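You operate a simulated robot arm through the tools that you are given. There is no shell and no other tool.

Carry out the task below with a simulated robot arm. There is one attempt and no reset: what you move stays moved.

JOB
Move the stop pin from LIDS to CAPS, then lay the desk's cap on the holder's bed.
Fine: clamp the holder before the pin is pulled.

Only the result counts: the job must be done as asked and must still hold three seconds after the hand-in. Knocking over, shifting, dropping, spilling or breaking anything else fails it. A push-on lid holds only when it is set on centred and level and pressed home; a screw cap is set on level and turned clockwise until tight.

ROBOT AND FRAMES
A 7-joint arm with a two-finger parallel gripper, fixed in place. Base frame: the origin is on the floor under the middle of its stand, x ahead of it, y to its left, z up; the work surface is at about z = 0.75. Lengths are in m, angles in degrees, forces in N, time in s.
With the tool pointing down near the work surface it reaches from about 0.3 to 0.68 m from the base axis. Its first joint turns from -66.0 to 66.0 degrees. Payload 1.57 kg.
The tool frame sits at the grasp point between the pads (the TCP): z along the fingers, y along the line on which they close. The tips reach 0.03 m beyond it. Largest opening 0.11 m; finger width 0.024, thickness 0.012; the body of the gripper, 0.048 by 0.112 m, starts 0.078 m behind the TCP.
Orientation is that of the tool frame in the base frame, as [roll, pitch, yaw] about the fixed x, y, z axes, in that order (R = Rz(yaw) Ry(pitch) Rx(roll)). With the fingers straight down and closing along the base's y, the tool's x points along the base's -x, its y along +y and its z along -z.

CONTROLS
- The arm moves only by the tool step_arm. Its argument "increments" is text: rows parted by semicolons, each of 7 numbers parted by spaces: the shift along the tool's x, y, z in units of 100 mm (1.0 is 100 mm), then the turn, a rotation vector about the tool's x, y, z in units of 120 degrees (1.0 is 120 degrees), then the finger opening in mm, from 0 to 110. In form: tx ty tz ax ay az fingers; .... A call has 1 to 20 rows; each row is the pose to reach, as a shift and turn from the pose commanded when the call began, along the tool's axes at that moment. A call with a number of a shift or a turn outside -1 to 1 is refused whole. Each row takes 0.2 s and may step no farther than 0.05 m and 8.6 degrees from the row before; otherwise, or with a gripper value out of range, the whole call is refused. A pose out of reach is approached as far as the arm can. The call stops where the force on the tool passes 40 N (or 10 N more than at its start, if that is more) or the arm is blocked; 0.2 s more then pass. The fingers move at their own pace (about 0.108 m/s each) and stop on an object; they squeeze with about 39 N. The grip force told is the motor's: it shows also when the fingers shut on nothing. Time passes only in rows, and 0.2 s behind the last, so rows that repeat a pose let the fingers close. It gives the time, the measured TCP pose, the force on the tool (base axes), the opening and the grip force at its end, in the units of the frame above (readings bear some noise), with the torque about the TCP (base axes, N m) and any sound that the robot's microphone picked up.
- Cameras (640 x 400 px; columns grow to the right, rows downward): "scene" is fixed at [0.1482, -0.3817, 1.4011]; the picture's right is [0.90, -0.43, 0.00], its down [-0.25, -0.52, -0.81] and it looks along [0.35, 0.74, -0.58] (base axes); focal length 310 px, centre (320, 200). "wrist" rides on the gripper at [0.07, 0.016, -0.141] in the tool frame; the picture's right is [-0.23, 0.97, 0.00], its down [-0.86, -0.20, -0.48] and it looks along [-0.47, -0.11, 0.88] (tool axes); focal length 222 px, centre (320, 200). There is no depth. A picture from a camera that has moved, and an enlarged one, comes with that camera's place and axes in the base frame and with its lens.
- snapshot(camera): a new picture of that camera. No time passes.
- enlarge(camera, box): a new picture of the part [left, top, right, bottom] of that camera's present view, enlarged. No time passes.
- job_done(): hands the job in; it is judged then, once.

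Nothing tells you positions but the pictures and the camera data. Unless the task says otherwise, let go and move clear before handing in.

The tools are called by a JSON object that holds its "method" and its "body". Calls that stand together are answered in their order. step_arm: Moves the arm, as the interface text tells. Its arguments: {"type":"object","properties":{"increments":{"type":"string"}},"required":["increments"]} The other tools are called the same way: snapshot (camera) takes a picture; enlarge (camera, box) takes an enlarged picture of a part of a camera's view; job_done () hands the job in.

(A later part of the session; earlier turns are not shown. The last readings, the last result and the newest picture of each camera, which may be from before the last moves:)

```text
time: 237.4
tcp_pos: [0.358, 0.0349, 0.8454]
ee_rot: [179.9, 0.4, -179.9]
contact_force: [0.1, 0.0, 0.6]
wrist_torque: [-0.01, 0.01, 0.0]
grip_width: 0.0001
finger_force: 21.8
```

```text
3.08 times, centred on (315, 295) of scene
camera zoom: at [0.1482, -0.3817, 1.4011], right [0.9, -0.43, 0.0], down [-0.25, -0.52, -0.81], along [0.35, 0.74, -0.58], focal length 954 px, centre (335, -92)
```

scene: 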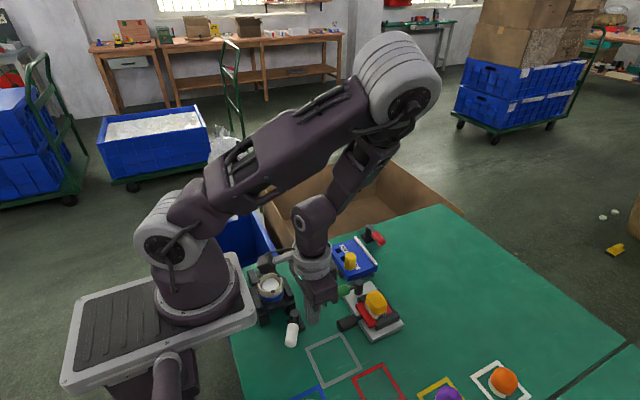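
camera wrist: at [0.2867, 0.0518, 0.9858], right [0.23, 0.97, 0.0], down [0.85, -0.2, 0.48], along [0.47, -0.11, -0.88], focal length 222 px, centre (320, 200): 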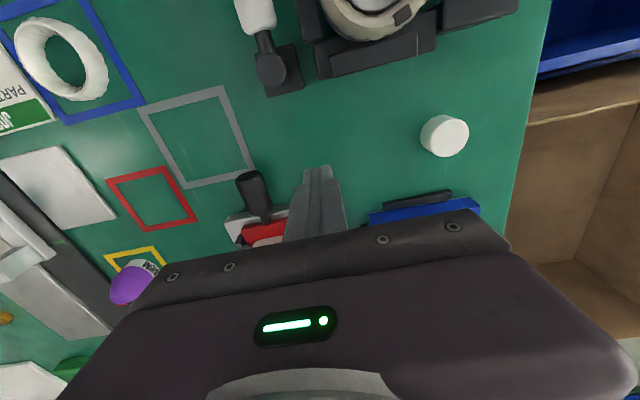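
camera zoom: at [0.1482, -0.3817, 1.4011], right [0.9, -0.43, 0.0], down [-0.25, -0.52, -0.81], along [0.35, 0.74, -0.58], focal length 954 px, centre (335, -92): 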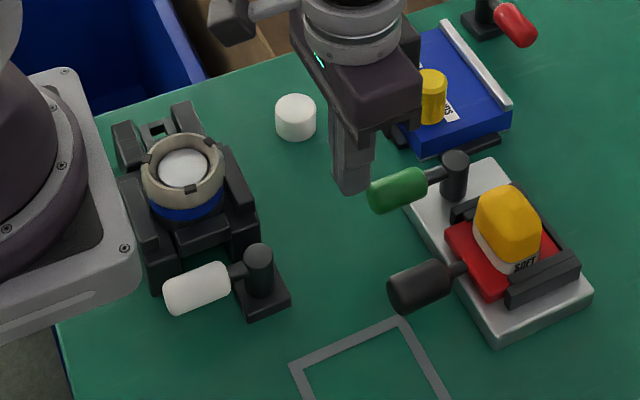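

{"method": "step_arm", "body": {"increments": "0.1 0 -0.3 0 0 0 0; 0 0.3 -0.5 0 0 0 0; -0.4 0.6 -0.5 0 0 0 0; -0.7 0.9 -0.3 0 0 0 0; -1.0 1.0 -0.3 0 0 0 0; -1.0 1.0 -0.3 0 0 0 0"}}

{"method": "step_arm", "body": {"increments": "-0.2 0.1 0 0 0 0 0; -0.46 0.1 0 0 0 0 0; -0.46 0.1 0.3 0 0 0 0; -0.46 0.1 0.55 0 0 0 0; -0.46 0.1 0.655 0 0 0 0; -0.46 0.1 0.655 0 0 0 0"}}

{"method": "enlarge", "body": {"camera": "scene", "box": [320, 210, 410, 290]}}

```text
time: 238.8
tcp_pos: [0.4566, 0.1368, 0.877]
ee_rot: [179.9, 0.2, -180.0]
contact_force: [-1.1, 0.4, 0.4]
wrist_torque: [0.0, 0.03, 0.02]
grip_width: 0.0
finger_force: 21.8
```

```text
time: 240.2
tcp_pos: [0.5028, 0.1455, 0.8107]
ee_rot: [179.9, 0.2, -179.9]
contact_force: [0.0, 0.0, -0.8]
wrist_torque: [0.02, 0.01, 0.0]
grip_width: 0.0
finger_force: 21.6
```

```text
5.00 times, centred on (365, 250) of scene
camera zoom: at [0.1482, -0.3817, 1.4011], right [0.9, -0.43, 0.0], down [-0.25, -0.52, -0.81], along [0.35, 0.74, -0.58], focal length 1550 px, centre (95, -50)
```

zoom: 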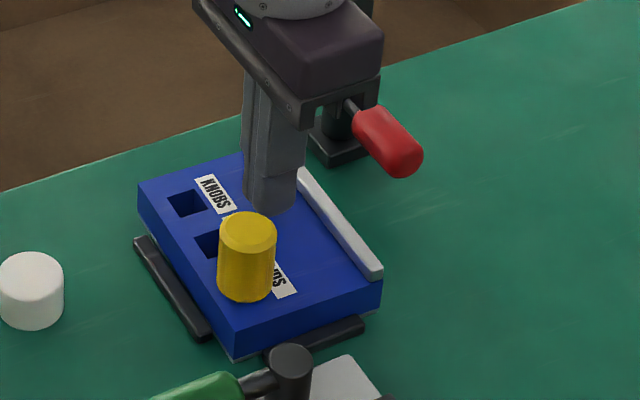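

{"method": "step_arm", "body": {"increments": "-0.05 0 0.01 0 0 0 0; -0.09 0 0.01 0 0 0 0; -0.11 0 0.01 0 0 0 0"}}

{"method": "step_arm", "body": {"increments": "-0.01 0 0 0 0 0 0; -0.01 0 0 0 0 0 0"}}

{"method": "step_arm", "body": {"increments": "-0.01 0 0 0 0 0 0; -0.01 0 0 0 0 0 0"}}

{"method": "step_arm", "body": {"increments": "-0.01 0 0 0 0 0 0; -0.01 0 0 0 0 0 0"}}

{"method": "enlarge", "body": {"camera": "scene", "box": [320, 210, 410, 290]}}

```text
time: 241.0
tcp_pos: [0.5147, 0.1454, 0.811]
ee_rot: [180.0, 0.2, -179.9]
contact_force: [-0.3, -0.2, 0.5]
wrist_torque: [-0.01, 0.02, 0.02]
grip_width: 0.0002
finger_force: 21.7
```

```text
time: 241.6
tcp_pos: [0.5163, 0.1461, 0.8101]
ee_rot: [179.9, 0.2, -179.9]
contact_force: [0.6, 0.2, -0.4]
wrist_torque: [0.01, -0.02, 0.0]
grip_width: 0.0
finger_force: 21.2
```

```text
time: 242.2
tcp_pos: [0.5159, 0.1454, 0.8096]
ee_rot: [179.9, 0.3, -179.9]
contact_force: [-1.6, 0.7, -1.1]
wrist_torque: [0.03, 0.06, 0.02]
grip_width: 0.0001
finger_force: 21.5
```

```text
time: 242.8
tcp_pos: [0.5171, 0.1451, 0.8102]
ee_rot: [179.9, 0.3, -180.0]
contact_force: [-1.2, -0.1, -0.3]
wrist_torque: [0.01, 0.04, 0.0]
grip_width: 0.0
finger_force: 21.2
```

```text
5.00 times, centred on (365, 250) of scene
camera zoom: at [0.1482, -0.3817, 1.4011], right [0.9, -0.43, 0.0], down [-0.25, -0.52, -0.81], along [0.35, 0.74, -0.58], focal length 1550 px, centre (95, -50)
```

zoom: 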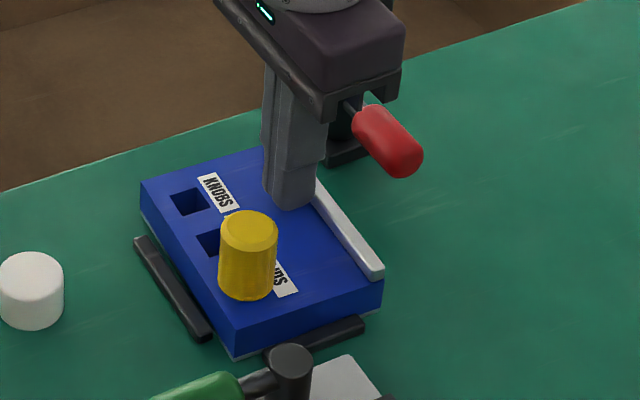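

The block is still loose, so none of the levers holds it. With the white lever now closed as well, I'll repeat the small pin-lift test to see if the pin itself has come free.

{"method": "step_arm", "body": {"increments": "0.03 0 0 0 0 0 0; 0.03 0 -0.4 0 0 0 0; 0.2 -0.2 -0.6 0 0 0 30; 0.5 -0.43 -0.6 0 0 0 60; 0.5 -0.43 -0.6 0 0 0 60; 0.5 -0.43 -0.6 0 0 0 60"}}

{"method": "enlarge", "body": {"camera": "wrist", "box": [220, 80, 420, 230]}}

```text
time: 244.2
tcp_pos: [0.4662, 0.1049, 0.872]
ee_rot: [179.8, 0.2, -179.9]
contact_force: [0.2, 0.6, -0.5]
wrist_torque: [0.01, -0.04, 0.03]
grip_width: 0.06
finger_force: 0.1
```

```text
2.67 times, centred on (320, 155) of wrist
camera zoom: at [0.3953, 0.1207, 1.0123], right [0.23, 0.97, 0.0], down [0.85, -0.2, 0.48], along [0.47, -0.11, -0.88], focal length 592 px, centre (320, 320)
```

zoom: 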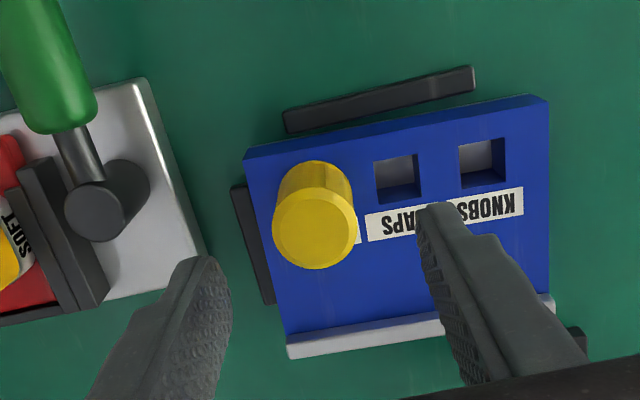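

{"method": "step_arm", "body": {"increments": "0.02 -0.02 0.2 0 0 0 60; 0.02 -0.02 0.45 0 0 0 60; 0.02 -0.02 0.595 0 0 0 60; 0.02 -0.02 0.595 0 0 0 45; 0.02 -0.02 0.595 0 0 0 45"}}

{"method": "enlarge", "body": {"camera": "wrist", "box": [220, 80, 420, 230]}}

```text
time: 245.4
tcp_pos: [0.4671, 0.0996, 0.8109]
ee_rot: [179.9, 0.1, -179.9]
contact_force: [0.2, -0.5, -0.7]
wrist_torque: [0.01, -0.03, -0.04]
grip_width: 0.0447
finger_force: 0.1
```

```text
2.67 times, centred on (320, 155) of wrist
camera zoom: at [0.3949, 0.1165, 0.9523], right [0.23, 0.97, 0.0], down [0.85, -0.2, 0.48], along [0.47, -0.11, -0.88], focal length 592 px, centre (320, 320)
```

zoom: 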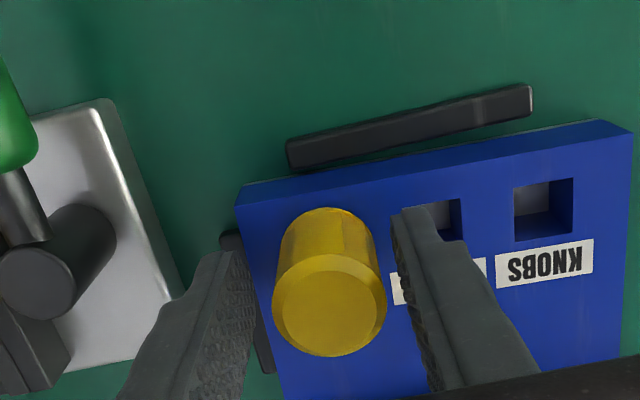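

{"method": "step_arm", "body": {"increments": "0.015 0.018 0 0 0 0 45; 0.015 0.018 0 0 0 0 34; 0.015 0.018 0 0 0 0 28; 0.015 0.018 0 0 0 0 24; 0.015 0.018 0 0 0 0 24"}}

{"method": "step_arm", "body": {"increments": "0 0 0 0 0 0 24; 0 0 0 0 0 0 24"}}

{"method": "enlarge", "body": {"camera": "scene", "box": [335, 240, 385, 290]}}

```text
time: 246.6
tcp_pos: [0.4638, 0.1023, 0.8107]
ee_rot: [180.0, 0.2, -179.9]
contact_force: [0.3, 1.7, 0.5]
wrist_torque: [-0.22, 0.01, 0.08]
grip_width: 0.0287
finger_force: 38.4
```

```text
time: 247.2
tcp_pos: [0.4628, 0.1024, 0.8123]
ee_rot: [180.0, 0.3, -179.9]
contact_force: [-0.1, 2.4, -0.4]
wrist_torque: [0.21, -0.01, 0.08]
grip_width: 0.0285
finger_force: 39.4
```

```text
8.00 times, centred on (360, 265) of scene
camera zoom: at [0.1482, -0.3817, 1.4011], right [0.9, -0.43, 0.0], down [-0.25, -0.52, -0.81], along [0.35, 0.74, -0.58], focal length 2480 px, centre (0, -320)
```

zoom: 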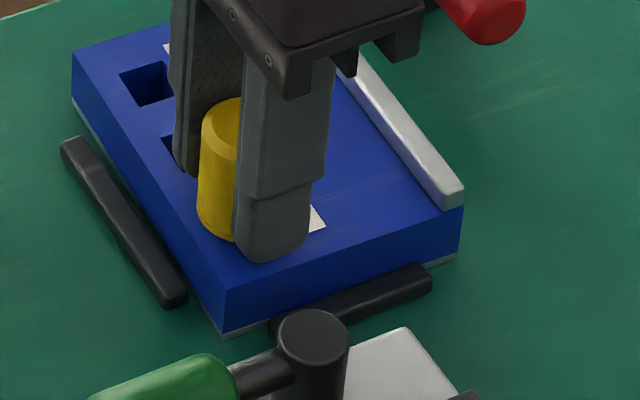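

{"method": "step_arm", "body": {"increments": "0 0 -0.01 0 0 0 24; 0 0 -0.02 0 0 0 24; 0 0 -0.03 0 0 0 24; 0 0 -0.03 0 0 0 24"}}

{"method": "enlarge", "body": {"camera": "scene", "box": [335, 240, 385, 290]}}

{"method": "enlarge", "body": {"camera": "wrist", "box": [220, 80, 420, 230]}}

```text
time: 248.2
tcp_pos: [0.4632, 0.1022, 0.8132]
ee_rot: [179.9, 0.2, -179.8]
contact_force: [-0.9, -0.7, -2.5]
wrist_torque: [-0.23, 0.09, 0.0]
grip_width: 0.0285
finger_force: 38.1
```

```text
8.00 times, centred on (360, 265) of scene
camera zoom: at [0.1483, -0.3817, 1.4011], right [0.9, -0.43, 0.0], down [-0.25, -0.52, -0.81], along [0.35, 0.74, -0.58], focal length 2480 px, centre (0, -320)
```

zoom: 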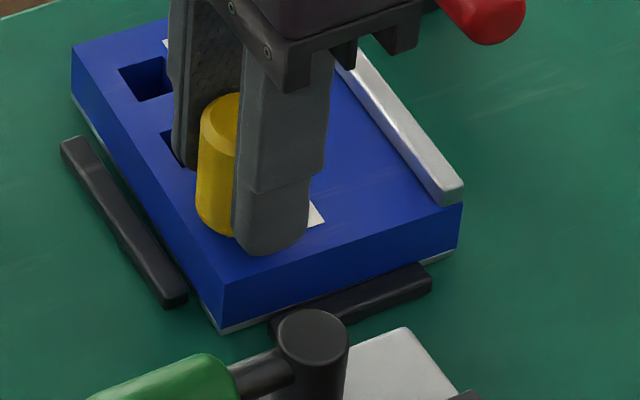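

```text
2.67 times, centred on (320, 155) of wrist
camera zoom: at [0.393, 0.1194, 0.9544], right [0.23, 0.97, 0.0], down [0.85, -0.2, 0.48], along [0.47, -0.11, -0.88], focal length 592 px, centre (320, 320)
```

zoom: 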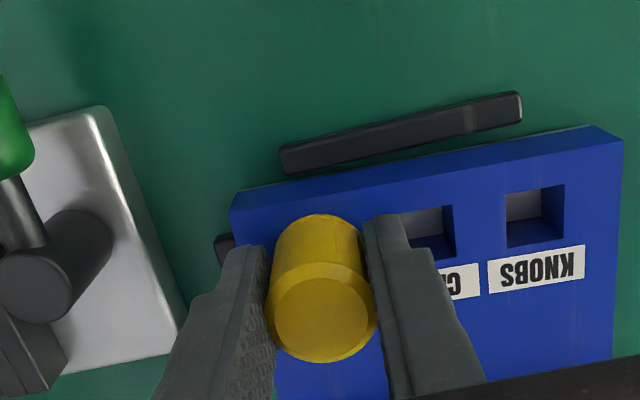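

The pin still drags the block. I'll set it down and release. To learn whether these levers have any physical effect at all, I'll gently check if the cup carriage is held now that its white lever is closed.

{"method": "step_arm", "body": {"increments": "0 0 0.015 0 0 0 24; 0 0 0.031 0 0 0 24; 0 0 0.031 0 0 0 40; 0 0 0.031 0 0 0 60; 0 0 -0.2 0 0 0 60; 0 0 -0.6 0 0 0 60; 0 0 -0.9 0 0 0 30; 0 0 -0.9 0 0 0 0"}}

{"method": "step_arm", "body": {"increments": "0.4 -0.3 0 0 0.05 0 0; 0.8 -0.6 0 0 0.1 0 0; 1.0 -0.8 0 0 0.15 0 0; 1.0 -0.9 0 0 0.2 0 0; 1.0 -0.9 0 0 0.25 0 0; 1.0 -0.9 0 0 0.29 0 0; 1.0 -0.9 0 0 0.29 0 0"}}

{"method": "snapshot", "body": {"camera": "wrist"}}

```text
time: 250.0
tcp_pos: [0.4627, 0.1033, 0.9041]
ee_rot: [179.9, 0.2, 180.0]
contact_force: [-0.2, -0.1, 0.0]
wrist_torque: [-0.03, 0.01, -0.02]
grip_width: 0.0
finger_force: 21.2
```

```text
time: 251.6
tcp_pos: [0.3632, 0.0126, 0.9031]
ee_rot: [179.9, -34.5, -179.8]
contact_force: [-0.2, 0.1, 0.1]
wrist_torque: [-0.01, 0.01, 0.01]
grip_width: 0.0
finger_force: 21.3
```

```text
taken
camera wrist: at [0.3861, 0.0296, 1.0582], right [0.19, 0.97, -0.13], down [0.98, -0.2, -0.09], along [-0.12, -0.11, -0.99], focal length 222 px, centre (320, 200)
```

wrist: 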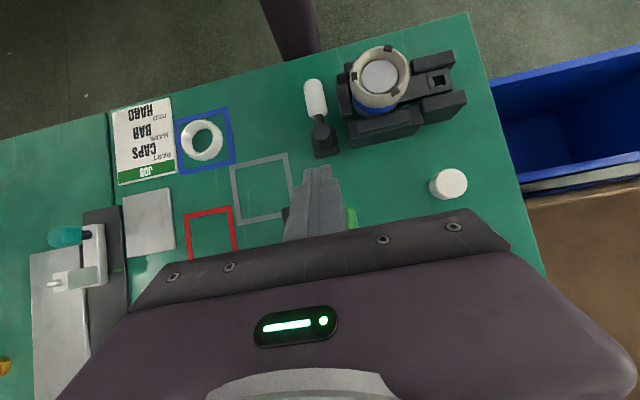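

{"method": "step_arm", "body": {"increments": "0.25 0.1 0.17 0 0 0 0; 0.4926 0.2 0.3426 0 0 0 0; 0.4926 0.2 0.3426 0 0 0 0"}}

{"method": "step_arm", "body": {"increments": "0.07 0 0.34 0 0 0 0; 0.142 0.0 0.68 0 0 0 0; 0.142 0.0 0.68 0 0 0 0"}}

{"method": "enlarge", "body": {"camera": "wrist", "box": [240, 60, 480, 230]}}

{"method": "enlarge", "body": {"camera": "scene", "box": [230, 240, 350, 340]}}

```text
time: 252.4
tcp_pos: [0.3039, 0.0334, 0.9013]
ee_rot: [179.9, -34.6, -179.8]
contact_force: [0.6, -0.3, -0.6]
wrist_torque: [0.0, 0.03, -0.05]
grip_width: 0.0001
finger_force: 22.1
```

```text
time: 253.2
tcp_pos: [0.2525, 0.031, 0.8532]
ee_rot: [180.0, -34.6, -180.0]
contact_force: [-1.2, 0.1, -0.5]
wrist_torque: [0.03, 0.0, -0.01]
grip_width: 0.0
finger_force: 21.1
```

```text
2.35 times, centred on (360, 145) of wrist
camera zoom: at [0.2747, 0.0483, 1.0092], right [0.19, 0.97, -0.13], down [0.98, -0.2, -0.09], along [-0.11, -0.11, -0.99], focal length 523 px, centre (226, 329)
```

zoom: 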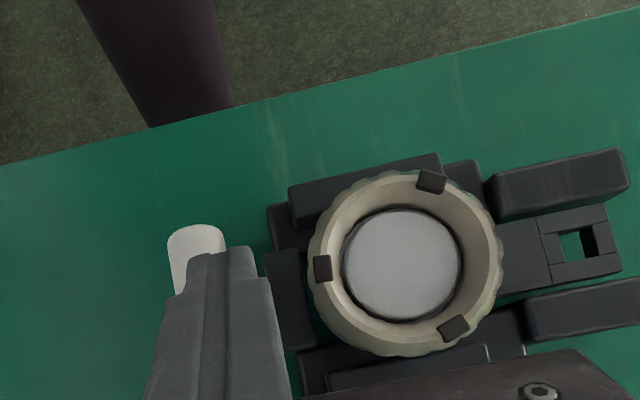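

```text
4.00 times, centred on (290, 290) of scene
camera zoom: at [0.1482, -0.3817, 1.4011], right [0.9, -0.43, 0.0], down [-0.25, -0.52, -0.81], along [0.35, 0.74, -0.58], focal length 1240 px, centre (440, -160)
```

zoom: 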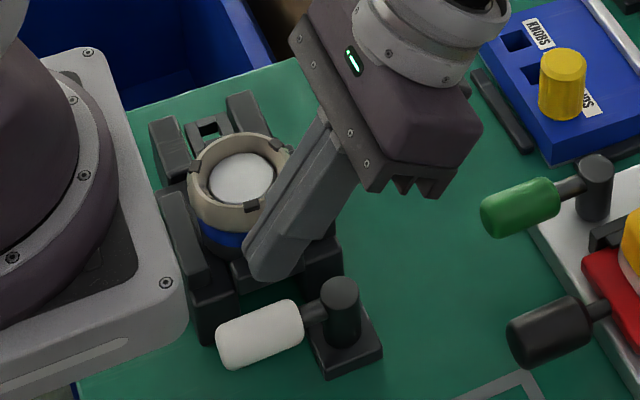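

{"method": "step_arm", "body": {"increments": "0 0.06 0 0 0 0 0; 0 0.1 0 0 0 0 0; 0 0.12 0 0 0 0 0"}}

{"method": "step_arm", "body": {"increments": "0 0.01 0 0 0 0 0; 0 0.02 0 0 0 0 0"}}

{"method": "step_arm", "body": {"increments": "0 0.01 0 0 0 0 0; 0 0.02 0 0 0 0 0"}}

{"method": "enlarge", "body": {"camera": "wrist", "box": [240, 60, 480, 230]}}

```text
time: 254.0
tcp_pos: [0.2516, 0.0437, 0.8554]
ee_rot: [180.0, -34.5, -180.0]
contact_force: [0.0, 0.4, -0.5]
wrist_torque: [0.0, -0.03, 0.02]
grip_width: 0.0
finger_force: 21.1
```

```text
time: 254.6
tcp_pos: [0.2518, 0.046, 0.8553]
ee_rot: [179.9, -34.6, -179.9]
contact_force: [0.4, 0.2, 0.2]
wrist_torque: [0.02, 0.04, 0.0]
grip_width: 0.0002
finger_force: 21.0
```

```text
time: 255.2
tcp_pos: [0.2528, 0.0495, 0.8545]
ee_rot: [179.8, -34.6, -179.9]
contact_force: [0.0, 0.0, 0.1]
wrist_torque: [0.0, 0.01, 0.0]
grip_width: 0.0
finger_force: 21.3
```

```text
2.35 times, centred on (360, 145) of wrist
camera zoom: at [0.2752, 0.0653, 1.01], right [0.19, 0.97, -0.13], down [0.98, -0.2, -0.09], along [-0.11, -0.11, -0.99], focal length 523 px, centre (226, 329)
```

zoom: 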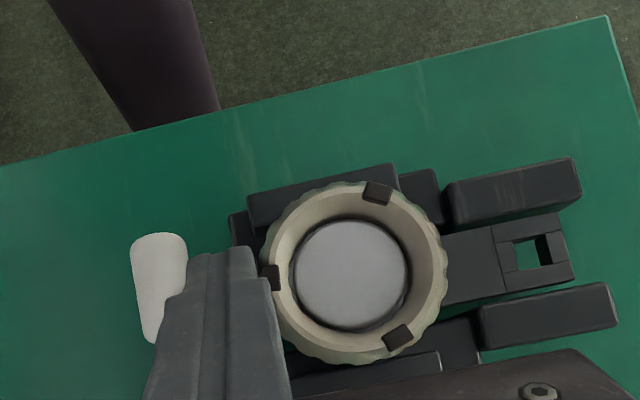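

{"method": "step_arm", "body": {"increments": "0 0.01 0 0 0 0 0; 0 0.02 0 0 0 0 0"}}

{"method": "step_arm", "body": {"increments": "0 0.01 0 0 0 0 0; 0 0.015 0 0 0 0 0"}}

{"method": "step_arm", "body": {"increments": "0 0.005 0 0 0 0 0; 0 0.01 0 0 0 0 0"}}

{"method": "enlarge", "body": {"camera": "wrist", "box": [240, 60, 480, 230]}}

{"method": "enlarge", "body": {"camera": "scene", "box": [230, 240, 350, 340]}}

```text
time: 255.8
tcp_pos: [0.2539, 0.0516, 0.8541]
ee_rot: [179.9, -34.6, -179.9]
contact_force: [0.2, -1.0, 0.4]
wrist_torque: [0.0, 0.02, 0.02]
grip_width: 0.0002
finger_force: 21.6
```

```text
time: 256.4
tcp_pos: [0.2542, 0.0517, 0.8551]
ee_rot: [179.9, -34.7, -179.9]
contact_force: [-0.5, -1.4, 0.4]
wrist_torque: [-0.02, 0.02, -0.01]
grip_width: 0.0001
finger_force: 21.8
```

```text
time: 257.0
tcp_pos: [0.2521, 0.052, 0.8553]
ee_rot: [180.0, -34.6, -180.0]
contact_force: [0.5, -1.4, 0.4]
wrist_torque: [-0.04, -0.01, -0.01]
grip_width: 0.0
finger_force: 21.3
```

```text
2.35 times, centred on (360, 145) of wrist
camera zoom: at [0.2753, 0.0695, 1.0113], right [0.19, 0.97, -0.13], down [0.98, -0.2, -0.09], along [-0.11, -0.11, -0.99], focal length 523 px, centre (226, 329)
```

zoom: 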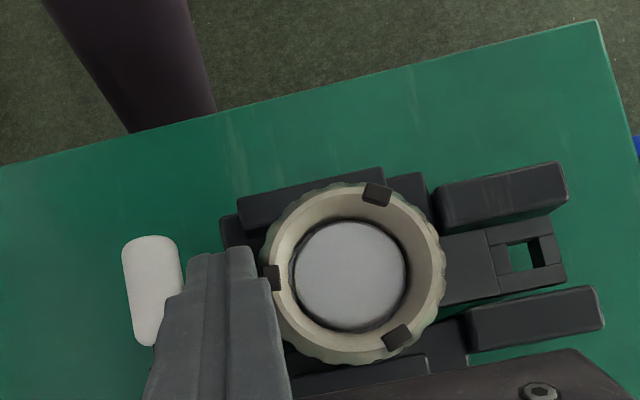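

```text
4.00 times, centred on (290, 290) of scene
camera zoom: at [0.1482, -0.3818, 1.4011], right [0.9, -0.43, 0.0], down [-0.25, -0.52, -0.81], along [0.35, 0.74, -0.58], focal length 1240 px, centre (440, -160)
```

zoom: 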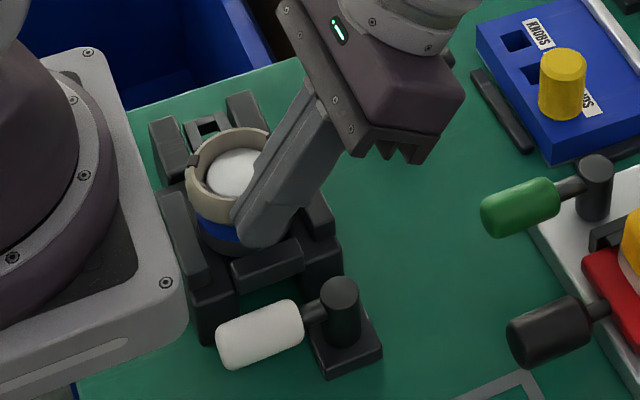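

The cup slides under ~1.4 N even with its lever closed, so these levers have no physical holding effect at all; I moved the cup about 3–4 mm and must push it back. I'll go over to its +y side and return it, comparing with the original picture.

{"method": "step_arm", "body": {"increments": "0 -0.05 0 0 0 0 0; 0 -0.05 -0.4 0 0 0 0; 0.2 -0.05 -0.6 0 0 0 0; 0.3 0.3 -0.55 0 0 0 0; 0.3 0.7 -0.55 0 0 0 0; 0.3 1.0 -0.55 0 0 0 0; 0.3 1.0 -0.55 0 0 0 0"}}

{"method": "enlarge", "body": {"camera": "wrist", "box": [200, 60, 440, 230]}}

{"method": "enlarge", "body": {"camera": "scene", "box": [240, 255, 310, 305]}}

```text
time: 258.6
tcp_pos: [0.261, 0.1541, 0.9197]
ee_rot: [179.9, -34.6, -179.9]
contact_force: [0.3, -0.4, -0.5]
wrist_torque: [0.03, 0.01, 0.01]
grip_width: 0.0003
finger_force: 21.2
```

```text
2.35 times, centred on (320, 145) of wrist
camera zoom: at [0.283, 0.1706, 1.074], right [0.19, 0.97, -0.13], down [0.98, -0.2, -0.09], along [-0.11, -0.11, -0.99], focal length 523 px, centre (320, 329)
```

zoom: 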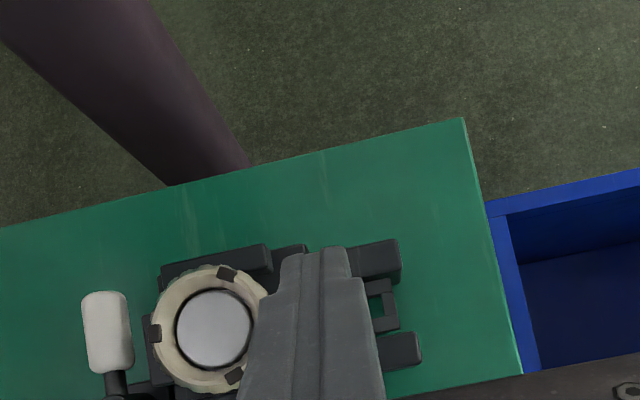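

```text
8.00 times, centred on (275, 280) of scene
camera zoom: at [0.1482, -0.3817, 1.4011], right [0.9, -0.43, 0.0], down [-0.25, -0.52, -0.81], along [0.35, 0.74, -0.58], focal length 2480 px, centre (680, -440)
```

zoom: 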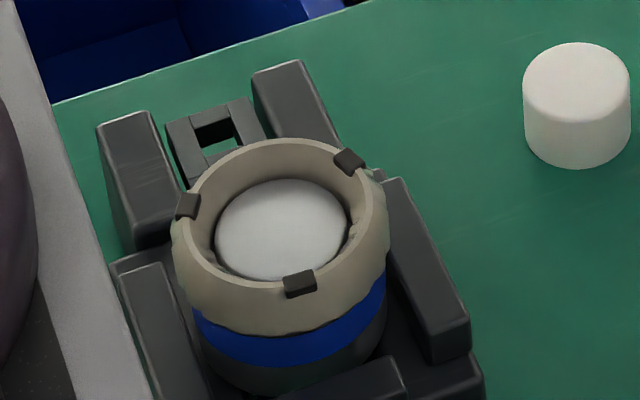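

{"method": "step_arm", "body": {"increments": "-0.15 0 0.3 0 0 0 0; -0.3 0 0.58 0 0 0 0; -0.3 0 0.58 0 0 0 0"}}

{"method": "enlarge", "body": {"camera": "wrist", "box": [200, 60, 440, 230]}}

{"method": "enlarge", "body": {"camera": "scene", "box": [230, 240, 350, 340]}}

```text
time: 259.4
tcp_pos: [0.2518, 0.1523, 0.8553]
ee_rot: [179.9, -34.7, -179.9]
contact_force: [0.0, -0.3, 0.1]
wrist_torque: [0.03, -0.01, 0.0]
grip_width: 0.0001
finger_force: 21.5
```

```text
2.35 times, centred on (320, 145) of wrist
camera zoom: at [0.2738, 0.1689, 1.0088], right [0.19, 0.97, -0.13], down [0.98, -0.2, -0.09], along [-0.11, -0.11, -0.99], focal length 523 px, centre (320, 329)
```

zoom: 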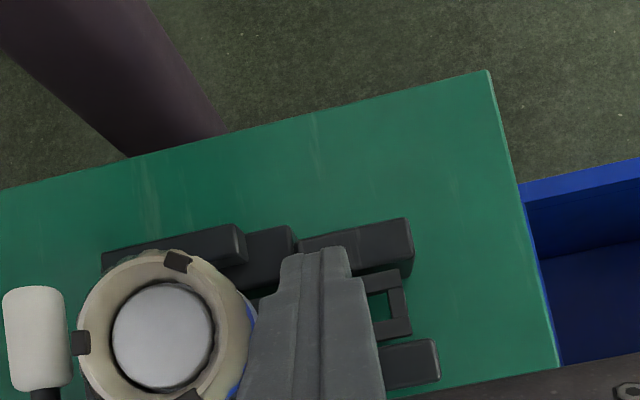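

```text
4.00 times, centred on (290, 290) of scene
camera zoom: at [0.1482, -0.3817, 1.4011], right [0.9, -0.43, 0.0], down [-0.25, -0.52, -0.81], along [0.35, 0.74, -0.58], focal length 1240 px, centre (440, -160)
```

zoom: 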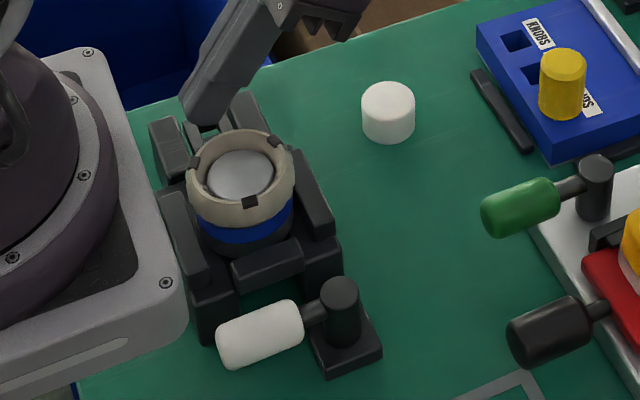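

{"method": "step_arm", "body": {"increments": "0 -0.03 0 0 0 0 0; 0 -0.05 0 0 0 0 0; 0 -0.06 0 0 0 0 0"}}

{"method": "step_arm", "body": {"increments": "0 -0.01 0 0 0 0 0; 0 -0.02 0 0 0 0 0"}}

{"method": "step_arm", "body": {"increments": "0 -0.01 0 0 0 0 0; 0 -0.02 0 0 0 0 0"}}

{"method": "enlarge", "body": {"camera": "scene", "box": [240, 255, 310, 305]}}

```text
time: 260.2
tcp_pos: [0.2508, 0.1463, 0.8512]
ee_rot: [179.8, -34.5, -179.9]
contact_force: [0.4, 0.3, -0.5]
wrist_torque: [0.01, 0.0, 0.0]
grip_width: 0.0
finger_force: 20.7
```

```text
time: 260.8
tcp_pos: [0.2504, 0.1445, 0.8528]
ee_rot: [179.9, -34.6, -179.9]
contact_force: [0.6, 0.2, 0.0]
wrist_torque: [0.01, -0.01, 0.01]
grip_width: 0.0001
finger_force: 21.3
```

```text
time: 261.4
tcp_pos: [0.2524, 0.1436, 0.852]
ee_rot: [179.9, -34.6, -179.8]
contact_force: [-0.2, 0.3, 0.8]
wrist_torque: [-0.02, 0.02, 0.05]
grip_width: 0.0
finger_force: 21.6
```

```text
8.00 times, centred on (275, 280) of scene
camera zoom: at [0.1482, -0.3817, 1.4011], right [0.9, -0.43, 0.0], down [-0.25, -0.52, -0.81], along [0.35, 0.74, -0.58], focal length 2480 px, centre (680, -440)
```

zoom: 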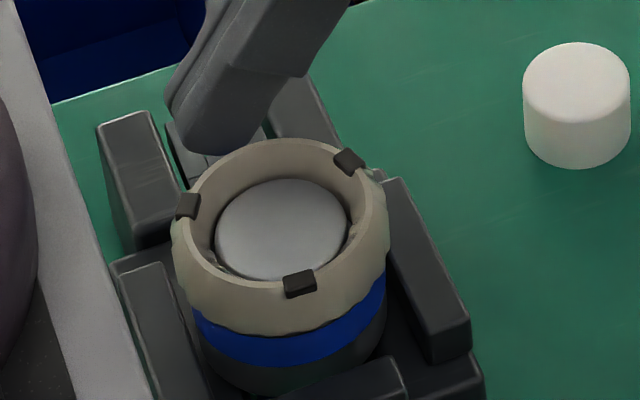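

{"method": "step_arm", "body": {"increments": "0 -0.01 0 0 0 0 0; 0 -0.02 0 0 0 0 0; 0 -0.03 0 0 0 0 0"}}

{"method": "step_arm", "body": {"increments": "0 -0.01 0 0 0 0 0; 0 -0.02 0 0 0 0 0; 0 -0.03 0 0 0 0 0"}}

{"method": "enlarge", "body": {"camera": "scene", "box": [240, 255, 310, 305]}}

```text
time: 262.2
tcp_pos: [0.2511, 0.1415, 0.8528]
ee_rot: [180.0, -34.7, -179.9]
contact_force: [0.9, -1.1, -0.1]
wrist_torque: [-0.01, -0.02, 0.01]
grip_width: 0.0
finger_force: 20.9
```

```text
time: 263.0
tcp_pos: [0.2501, 0.1383, 0.854]
ee_rot: [179.9, -34.6, -179.9]
contact_force: [-0.4, -0.4, 0.0]
wrist_torque: [0.0, -0.02, -0.01]
grip_width: 0.0001
finger_force: 21.1
```

```text
8.00 times, centred on (275, 280) of scene
camera zoom: at [0.1482, -0.3817, 1.4011], right [0.9, -0.43, 0.0], down [-0.25, -0.52, -0.81], along [0.35, 0.74, -0.58], focal length 2480 px, centre (680, -440)
```

zoom: 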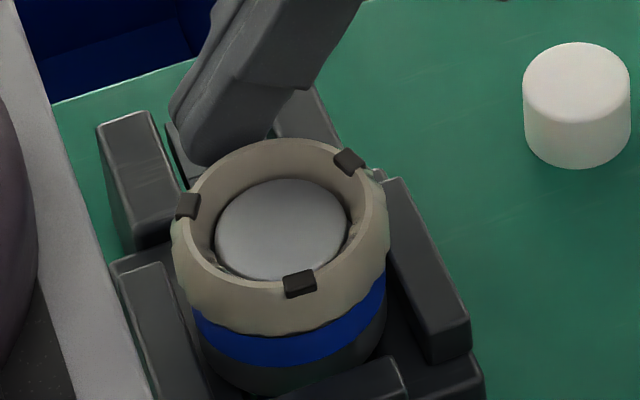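

{"method": "step_arm", "body": {"increments": "0 -0.01 0 0 0 0 0; 0 -0.02 0 0 0 0 0; 0 -0.03 0 0 0 0 0"}}

{"method": "step_arm", "body": {"increments": "0 -0.01 0 0 0 0 0; 0 -0.02 0 0 0 0 0"}}

{"method": "step_arm", "body": {"increments": "0 -0.01 0 0 0 0 0; 0 -0.02 0 0 0 0 0"}}

{"method": "enlarge", "body": {"camera": "scene", "box": [240, 255, 310, 305]}}

```text
time: 263.8
tcp_pos: [0.251, 0.1337, 0.8528]
ee_rot: [179.9, -34.6, -179.9]
contact_force: [0.7, 1.3, -0.1]
wrist_torque: [-0.02, 0.01, -0.02]
grip_width: 0.0001
finger_force: 21.4
```

```text
time: 264.4
tcp_pos: [0.2515, 0.1328, 0.8519]
ee_rot: [179.9, -34.6, -179.9]
contact_force: [-0.6, 1.3, -1.4]
wrist_torque: [0.03, 0.0, 0.02]
grip_width: 0.0002
finger_force: 21.5
```

```text
time: 265.0
tcp_pos: [0.2518, 0.1291, 0.8525]
ee_rot: [179.9, -34.6, -179.9]
contact_force: [0.3, 1.7, -1.4]
wrist_torque: [0.03, 0.01, -0.02]
grip_width: 0.0
finger_force: 21.0
```

```text
8.00 times, centred on (275, 280) of scene
camera zoom: at [0.1482, -0.3817, 1.4011], right [0.9, -0.43, 0.0], down [-0.25, -0.52, -0.81], along [0.35, 0.74, -0.58], focal length 2480 px, centre (680, -440)
```

zoom: 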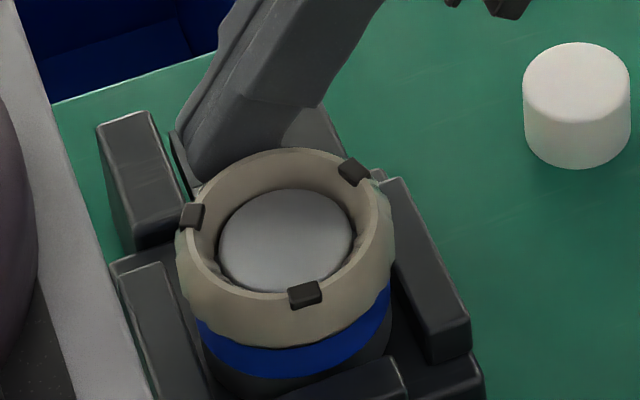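

The cup is back within about a millimetre of its original place. Now I'll return the white lever to where it was; since there's little room behind it I'll start it by pressing lightly on its top and dragging it.

{"method": "step_arm", "body": {"increments": "0 0.05 0 0 0 0 0; 0 0.05 -0.4 0 0 0 0; 0 0.05 -0.8 0 0 0 0; 0 -0.3 -0.8 0 0 0 0; 0 -0.7 -0.8 0 0 0 0; 0 -1.0 -0.8 0 0 0 0; 0 -1.0 -0.8 0 0 0 0"}}

{"method": "step_arm", "body": {"increments": "0 -0.1 0 0 0 0 0; 0.04 -0.1 0.4 0 0 0 0; 0.075 -0.1 0.85 0 0 0 0; 0.075 -0.1 0.85 0 0 0 0"}}

{"method": "enlarge", "body": {"camera": "wrist", "box": [220, 90, 420, 230]}}

{"method": "enlarge", "body": {"camera": "scene", "box": [230, 250, 350, 350]}}

```text
time: 266.6
tcp_pos: [0.295, 0.0269, 0.9174]
ee_rot: [179.9, -34.6, -179.9]
contact_force: [-0.3, -0.5, -0.9]
wrist_torque: [-0.04, 0.01, -0.02]
grip_width: 0.0
finger_force: 21.3
```

```text
time: 267.6
tcp_pos: [0.2406, 0.0193, 0.8529]
ee_rot: [179.9, -34.6, -179.9]
contact_force: [-0.3, 0.1, 0.7]
wrist_torque: [-0.01, 0.03, -0.03]
grip_width: 0.0
finger_force: 21.8
```

```text
2.86 times, centred on (320, 160) of wrist
camera zoom: at [0.2627, 0.036, 1.0082], right [0.19, 0.97, -0.13], down [0.98, -0.2, -0.09], along [-0.11, -0.11, -0.99], focal length 635 px, centre (320, 314)
```

zoom: 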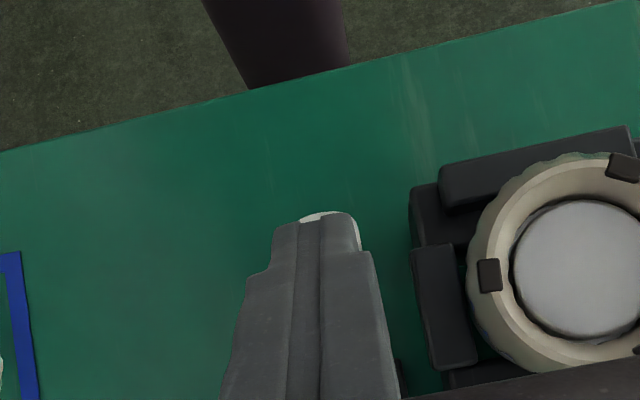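

```text
4.00 times, centred on (290, 300) of scene
camera zoom: at [0.1482, -0.3817, 1.4011], right [0.9, -0.43, 0.0], down [-0.25, -0.52, -0.81], along [0.35, 0.74, -0.58], focal length 1240 px, centre (440, -200)
```

zoom: 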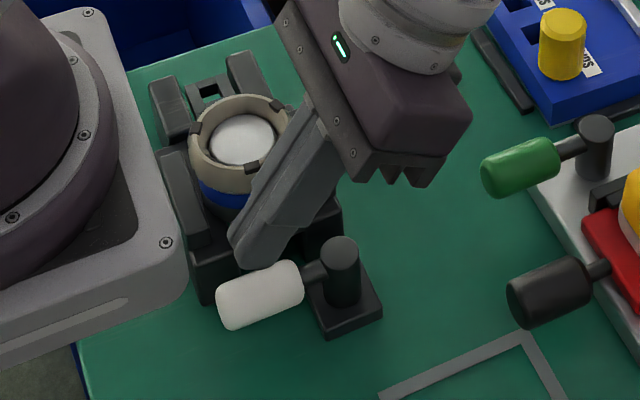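

{"method": "step_arm", "body": {"increments": "-0.08 0 0.115 0 0 0 0; -0.137 0 0.197 0 0 0 0; -0.143 0 0.205 0 0 0 0; -0.148 0 0.2135 0 0 0 0"}}

{"method": "step_arm", "body": {"increments": "-0.003 0 0.004 0 0 0 0; -0.006 0 0.008 0 0 0 0"}}

```text
time: 268.1
tcp_pos: [0.2404, 0.0199, 0.8358]
ee_rot: [180.0, -34.7, -179.8]
contact_force: [2.1, -0.5, 4.4]
wrist_torque: [-0.07, 0.0, 0.02]
grip_width: 0.0001
finger_force: 21.5
stopped in row 2: the force on the tool passed its limit at 89 N (the readings are from after the stop); the commanded pose is now the measured one
```

```text
time: 268.7
tcp_pos: [0.242, 0.0193, 0.8361]
ee_rot: [179.9, -34.8, -179.8]
contact_force: [1.7, -0.6, 3.7]
wrist_torque: [-0.01, 0.03, 0.02]
grip_width: 0.0
finger_force: 21.5
stopped in row 2: the force on the tool passed its limit at 47 N (the readings are from after the stop); the commanded pose is now the measured one
```

{"method": "step_arm", "body": {"increments": "-0.0017 0 0.0025 0 0 0 0; -0.0033 -0.044 0.0014 0 0 0 0; -0.0083 -0.089 -0.0021 0 0 0 0; -0.0157 -0.132 -0.0072 0 0 0 0; -0.0272 -0.174 -0.0152 0 0 0 0; -0.0411 -0.216 -0.0249 0 0 0 0"}}

{"method": "enlarge", "body": {"camera": "scene", "box": [230, 250, 350, 350]}}

{"method": "enlarge", "body": {"camera": "wrist", "box": [220, 90, 420, 230]}}

```text
time: 270.1
tcp_pos: [0.2458, -0.0011, 0.8353]
ee_rot: [180.0, -34.8, -179.9]
contact_force: [-2.5, 2.1, 4.6]
wrist_torque: [0.16, 0.13, 0.0]
grip_width: 0.0
finger_force: 21.5
```

```text
4.00 times, centred on (290, 300) of scene
camera zoom: at [0.1481, -0.3817, 1.4011], right [0.9, -0.43, 0.0], down [-0.25, -0.52, -0.81], along [0.35, 0.74, -0.58], focal length 1240 px, centre (440, -200)
```

zoom: 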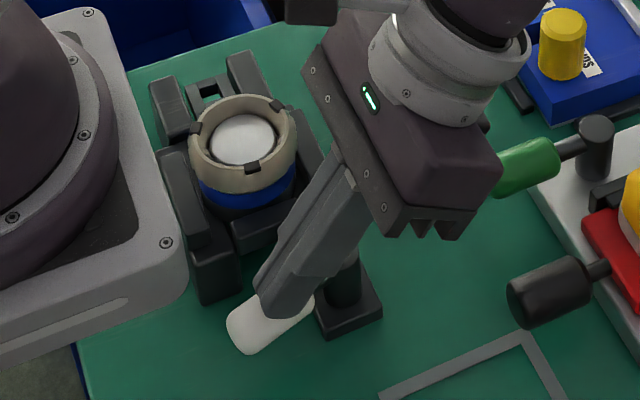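

```text
2.86 times, centred on (320, 160) of wrist
camera zoom: at [0.2687, 0.0148, 0.9906], right [0.19, 0.97, -0.13], down [0.98, -0.2, -0.09], along [-0.12, -0.11, -0.99], focal length 635 px, centre (320, 314)
```

zoom: 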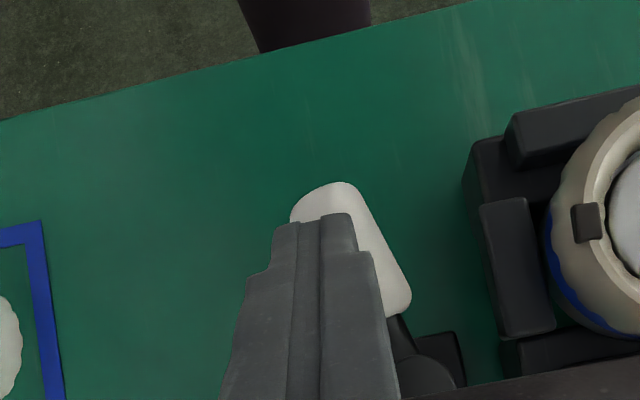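

{"method": "step_arm", "body": {"increments": "-0.0242 -0.05 -0.0107 0 0 0 0; -0.0653 -0.121 -0.0393 0 0 0 0; -0.1154 -0.182 -0.0741 0 0 0 0; -0.1737 -0.232 -0.1147 0 0 0 0"}}

{"method": "enlarge", "body": {"camera": "wrist", "box": [220, 90, 420, 230]}}

```text
time: 271.1
tcp_pos: [0.2682, -0.0247, 0.8358]
ee_rot: [179.9, -34.7, -179.9]
contact_force: [-0.4, 0.4, 0.2]
wrist_torque: [0.0, -0.02, 0.01]
grip_width: 0.0
finger_force: 21.4
```

```text
2.86 times, centred on (320, 160) of wrist
camera zoom: at [0.29, -0.0076, 0.9904], right [0.18, 0.97, -0.13], down [0.98, -0.2, -0.09], along [-0.12, -0.11, -0.99], focal length 635 px, centre (320, 314)
```

zoom: 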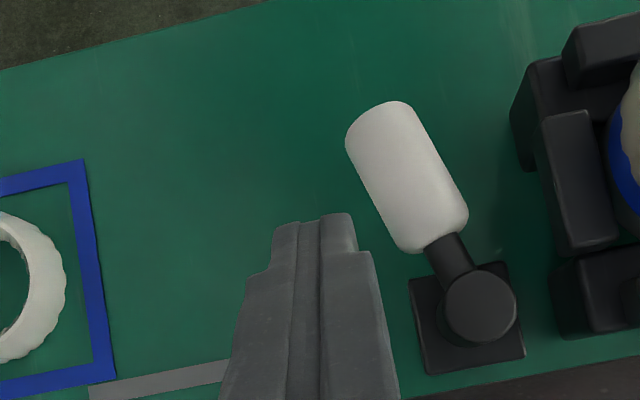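

{"method": "step_arm", "body": {"increments": "0.228 0 -0.328 0 0 0 0; 0.35 0.28 -0.25 0 0 0 0; 0.466 0.561 -0.162 0 0 0 0; 0.466 0.561 -0.162 0 0 0 0; 0.27 0.561 0.12 0 0 0 0; 0.07 0.561 0.405 0 0 0 0; 0.07 0.561 0.405 0 0 0 0"}}

{"method": "enlarge", "body": {"camera": "wrist", "box": [220, 90, 420, 230]}}

{"method": "enlarge", "body": {"camera": "scene", "box": [230, 250, 350, 350]}}

```text
time: 272.6
tcp_pos: [0.2367, 0.0323, 0.8083]
ee_rot: [179.8, -34.9, -179.8]
contact_force: [3.3, -0.4, 13.5]
wrist_torque: [0.16, -0.21, -0.01]
grip_width: 0.0003
finger_force: 21.2
stopped in row 7: the force on the tool passed its limit at 59 N (the readings are from after the stop); the commanded pose is now the measured one
```

```text
2.86 times, centred on (320, 160) of wrist
camera zoom: at [0.2596, 0.0485, 0.964], right [0.18, 0.97, -0.13], down [0.98, -0.2, -0.1], along [-0.12, -0.11, -0.99], focal length 635 px, centre (320, 314)
```

zoom: 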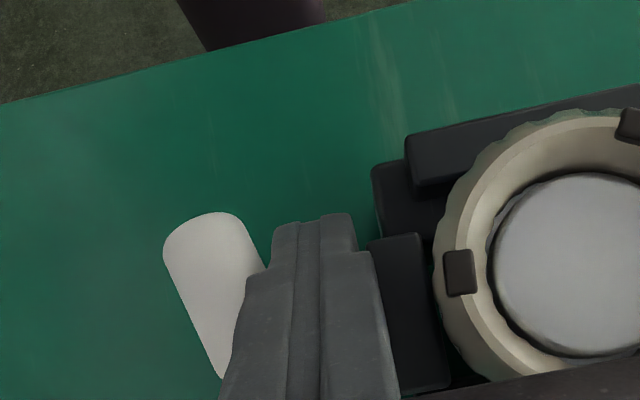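

```text
4.00 times, centred on (290, 300) of scene
camera zoom: at [0.1482, -0.3817, 1.4011], right [0.9, -0.43, 0.0], down [-0.25, -0.52, -0.81], along [0.35, 0.74, -0.58], focal length 1240 px, centre (440, -200)
```

zoom: 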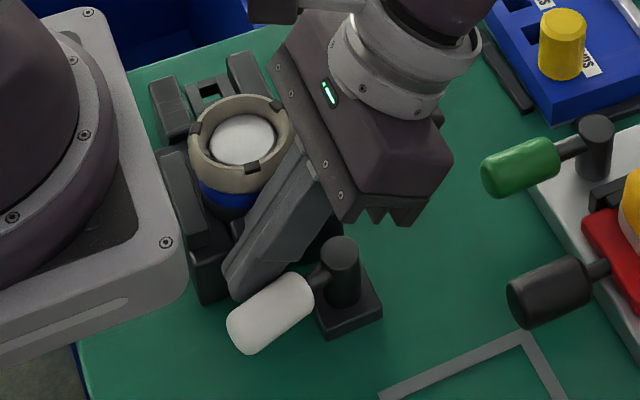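

{"method": "step_arm", "body": {"increments": "0.0171 0 -0.0246 0 0 0 0; -0.0256 -0.062 -0.0543 0 0 0 0; -0.0207 -0.123 -0.0509 0 0 0 0; -0.0248 -0.198 -0.0537 0 0 0 0; -0.0387 -0.273 -0.0634 0 0 0 0; -0.0502 -0.308 -0.0714 0 0 0 0; -0.0568 -0.33 -0.076 0 0 0 0"}}

{"method": "enlarge", "body": {"camera": "wrist", "box": [220, 90, 420, 230]}}

{"method": "enlarge", "body": {"camera": "scene", "box": [230, 250, 350, 350]}}

```text
time: 274.2
tcp_pos: [0.2425, 0.0005, 0.8112]
ee_rot: [179.6, -35.1, -179.6]
contact_force: [-2.3, 8.0, 3.5]
wrist_torque: [0.07, 0.02, 0.0]
grip_width: 0.0
finger_force: 21.7
stopped in row 7: the force on the tool passed its limit at 42 N (the readings are from after the stop); the commanded pose is now the measured one
```

```text
2.86 times, centred on (320, 160) of wrist
camera zoom: at [0.267, 0.0169, 0.9674], right [0.18, 0.98, -0.12], down [0.97, -0.2, -0.1], along [-0.13, -0.1, -0.99], focal length 635 px, centre (320, 314)
```

zoom: 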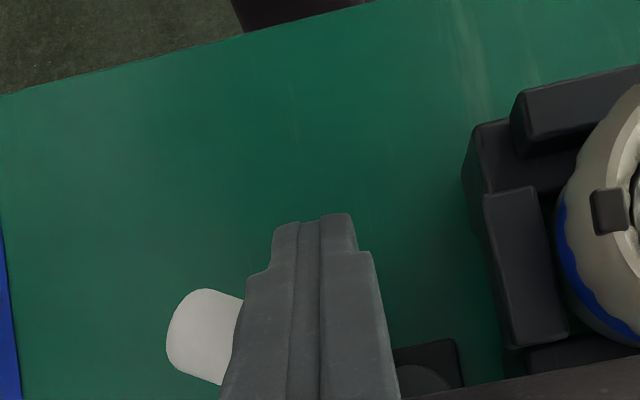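

```text
4.00 times, centred on (290, 300) of scene
camera zoom: at [0.1481, -0.3816, 1.4012], right [0.9, -0.43, 0.0], down [-0.25, -0.52, -0.81], along [0.35, 0.74, -0.58], focal length 1240 px, centre (440, -200)
```

zoom: 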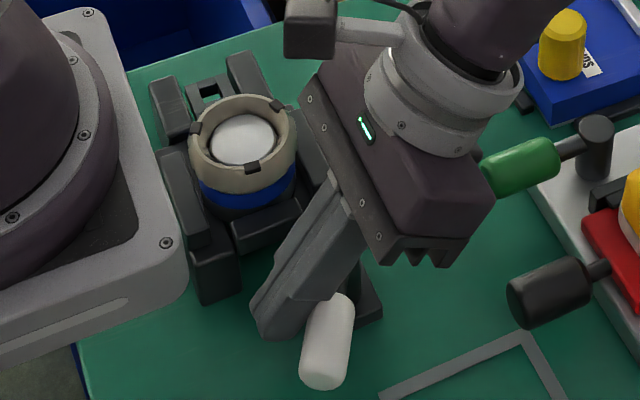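

The white lever is back on its original stop. The cup is about 1 mm short of its original place, so I'll nudge it gently +y; this also shows whether it is held in this lever state.

{"method": "step_arm", "body": {"increments": "0 0.05 0 0 0 0 0; 0.1 0.05 -0.3 0 0 0 0; 0.2 0.1 -0.5 0 0 0 0; 0.25 0.2 -0.3 0 0 0 0; 0.16 0.35 -0.3 0 0 0 0; 0.16 0.4 -0.3 0 0 0 0"}}

{"method": "enlarge", "body": {"camera": "wrist", "box": [240, 60, 480, 230]}}

{"method": "enlarge", "body": {"camera": "scene", "box": [240, 255, 310, 305]}}

```text
time: 275.6
tcp_pos: [0.2476, 0.04, 0.8465]
ee_rot: [179.6, -35.3, -179.7]
contact_force: [-0.4, 0.2, 0.1]
wrist_torque: [0.03, -0.02, 0.0]
grip_width: 0.0
finger_force: 20.9
```

```text
2.35 times, centred on (360, 145) of wrist
camera zoom: at [0.271, 0.0564, 1.0008], right [0.18, 0.98, -0.13], down [0.98, -0.2, -0.1], along [-0.12, -0.1, -0.99], focal length 523 px, centre (226, 329)
```

zoom: 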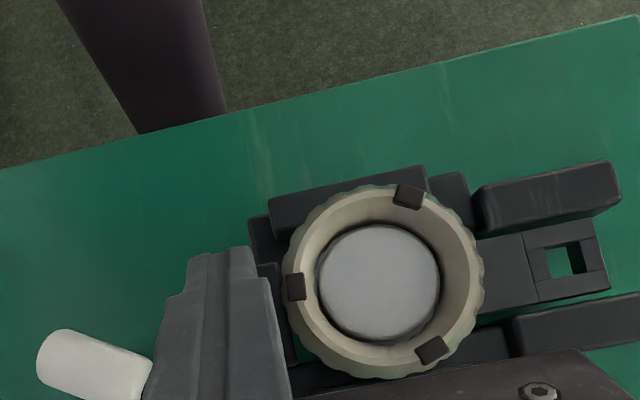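

```text
8.00 times, centred on (275, 280) of scene
camera zoom: at [0.1482, -0.3817, 1.4011], right [0.9, -0.43, 0.0], down [-0.25, -0.52, -0.81], along [0.35, 0.74, -0.58], focal length 2480 px, centre (680, -440)
```

zoom: 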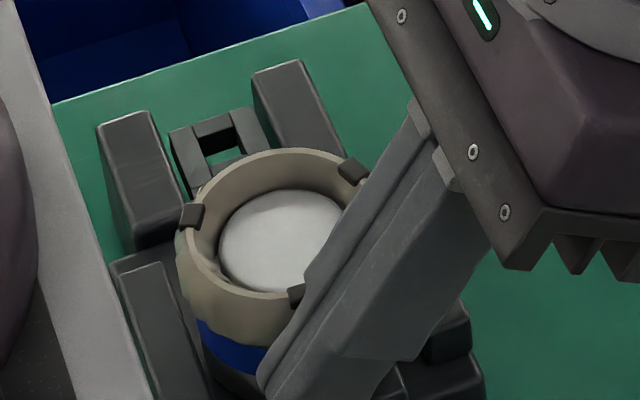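

{"method": "step_arm", "body": {"increments": "0 0.05 0 0 0 0 0; 0 0.08 0 0 0 0 0; 0 0.09 0 0 0 0 0"}}

{"method": "step_arm", "body": {"increments": "0 0.005 0 0 0 0 0; 0 0.01 0 0 0 0 0"}}

{"method": "step_arm", "body": {"increments": "0 0.005 0 0 0 0 0; 0 0.01 0 0 0 0 0"}}

{"method": "enlarge", "body": {"camera": "scene", "box": [240, 255, 310, 305]}}

```text
time: 276.4
tcp_pos: [0.2475, 0.0495, 0.8455]
ee_rot: [179.5, -35.1, -179.7]
contact_force: [0.0, -2.0, 0.2]
wrist_torque: [-0.04, 0.01, -0.04]
grip_width: 0.0001
finger_force: 21.7
```

```text
time: 277.0
tcp_pos: [0.2472, 0.0511, 0.8464]
ee_rot: [179.7, -35.0, -179.6]
contact_force: [0.3, -0.2, 0.2]
wrist_torque: [-0.03, 0.04, -0.01]
grip_width: 0.0001
finger_force: 21.8
```

```text
time: 277.6
tcp_pos: [0.2485, 0.0513, 0.8454]
ee_rot: [179.6, -35.2, -179.6]
contact_force: [-0.2, -1.4, 1.2]
wrist_torque: [-0.01, 0.02, 0.0]
grip_width: 0.0
finger_force: 21.1
```

```text
8.00 times, centred on (275, 280) of scene
camera zoom: at [0.1482, -0.3818, 1.4011], right [0.9, -0.43, 0.0], down [-0.25, -0.52, -0.81], along [0.35, 0.74, -0.58], focal length 2480 px, centre (680, -440)
```

zoom: 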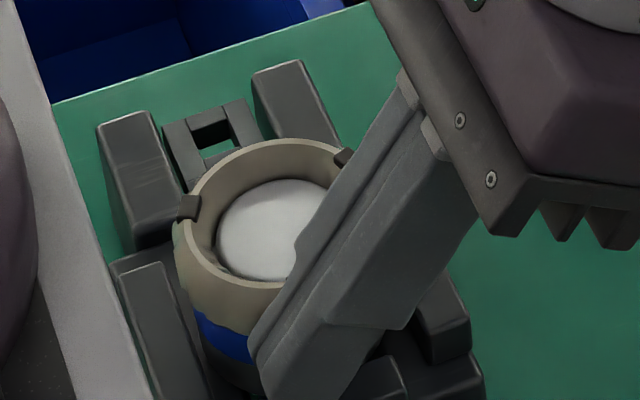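

The cup moved again with ~1.5 N, so no lever here has any physical holding effect in either position; they can only matter by their position. I'll put the cup back once more from its +y side and then leave that fixture alone.

{"method": "step_arm", "body": {"increments": "0 -0.05 0 0 0 0 0; 0 -0.05 -0.4 0 0 0 0; 0.2 -0.05 -0.65 0 0 0 0; 0.3 0.3 -0.6 0 0 0 0; 0.3 0.7 -0.6 0 0 0 0; 0.3 1.0 -0.6 0 0 0 0; 0.3 1.0 -0.6 0 0 0 0"}}

{"method": "step_arm", "body": {"increments": "-0.15 -0.03 0.3 0 0 0 0; -0.28 -0.03 0.6 0 0 0 0; -0.28 -0.06 0.6 0 0 0 0; -0.28 -0.09 0.6 0 0 0 0; -0.28 -0.11 0.6 0 0 0 0; -0.28 -0.12 0.6 0 0 0 0"}}

{"method": "enlarge", "body": {"camera": "scene", "box": [240, 255, 310, 305]}}

```text
time: 279.2
tcp_pos: [0.2571, 0.1508, 0.9131]
ee_rot: [179.7, -35.2, -179.7]
contact_force: [-0.4, 0.5, -0.8]
wrist_torque: [0.01, -0.01, 0.03]
grip_width: 0.0
finger_force: 21.2
```

```text
time: 280.6
tcp_pos: [0.2468, 0.1384, 0.8485]
ee_rot: [179.6, -35.1, -179.6]
contact_force: [-0.1, -0.6, -0.4]
wrist_torque: [0.02, 0.01, -0.01]
grip_width: 0.0
finger_force: 21.3
```

```text
8.00 times, centred on (275, 280) of scene
camera zoom: at [0.1482, -0.3817, 1.4011], right [0.9, -0.43, 0.0], down [-0.25, -0.52, -0.81], along [0.35, 0.74, -0.58], focal length 2480 px, centre (680, -440)
```

zoom: 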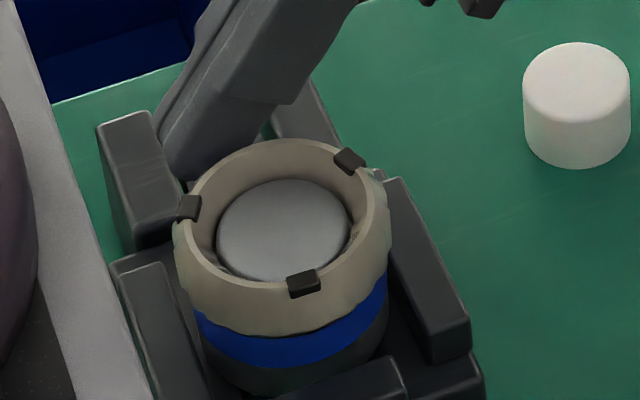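

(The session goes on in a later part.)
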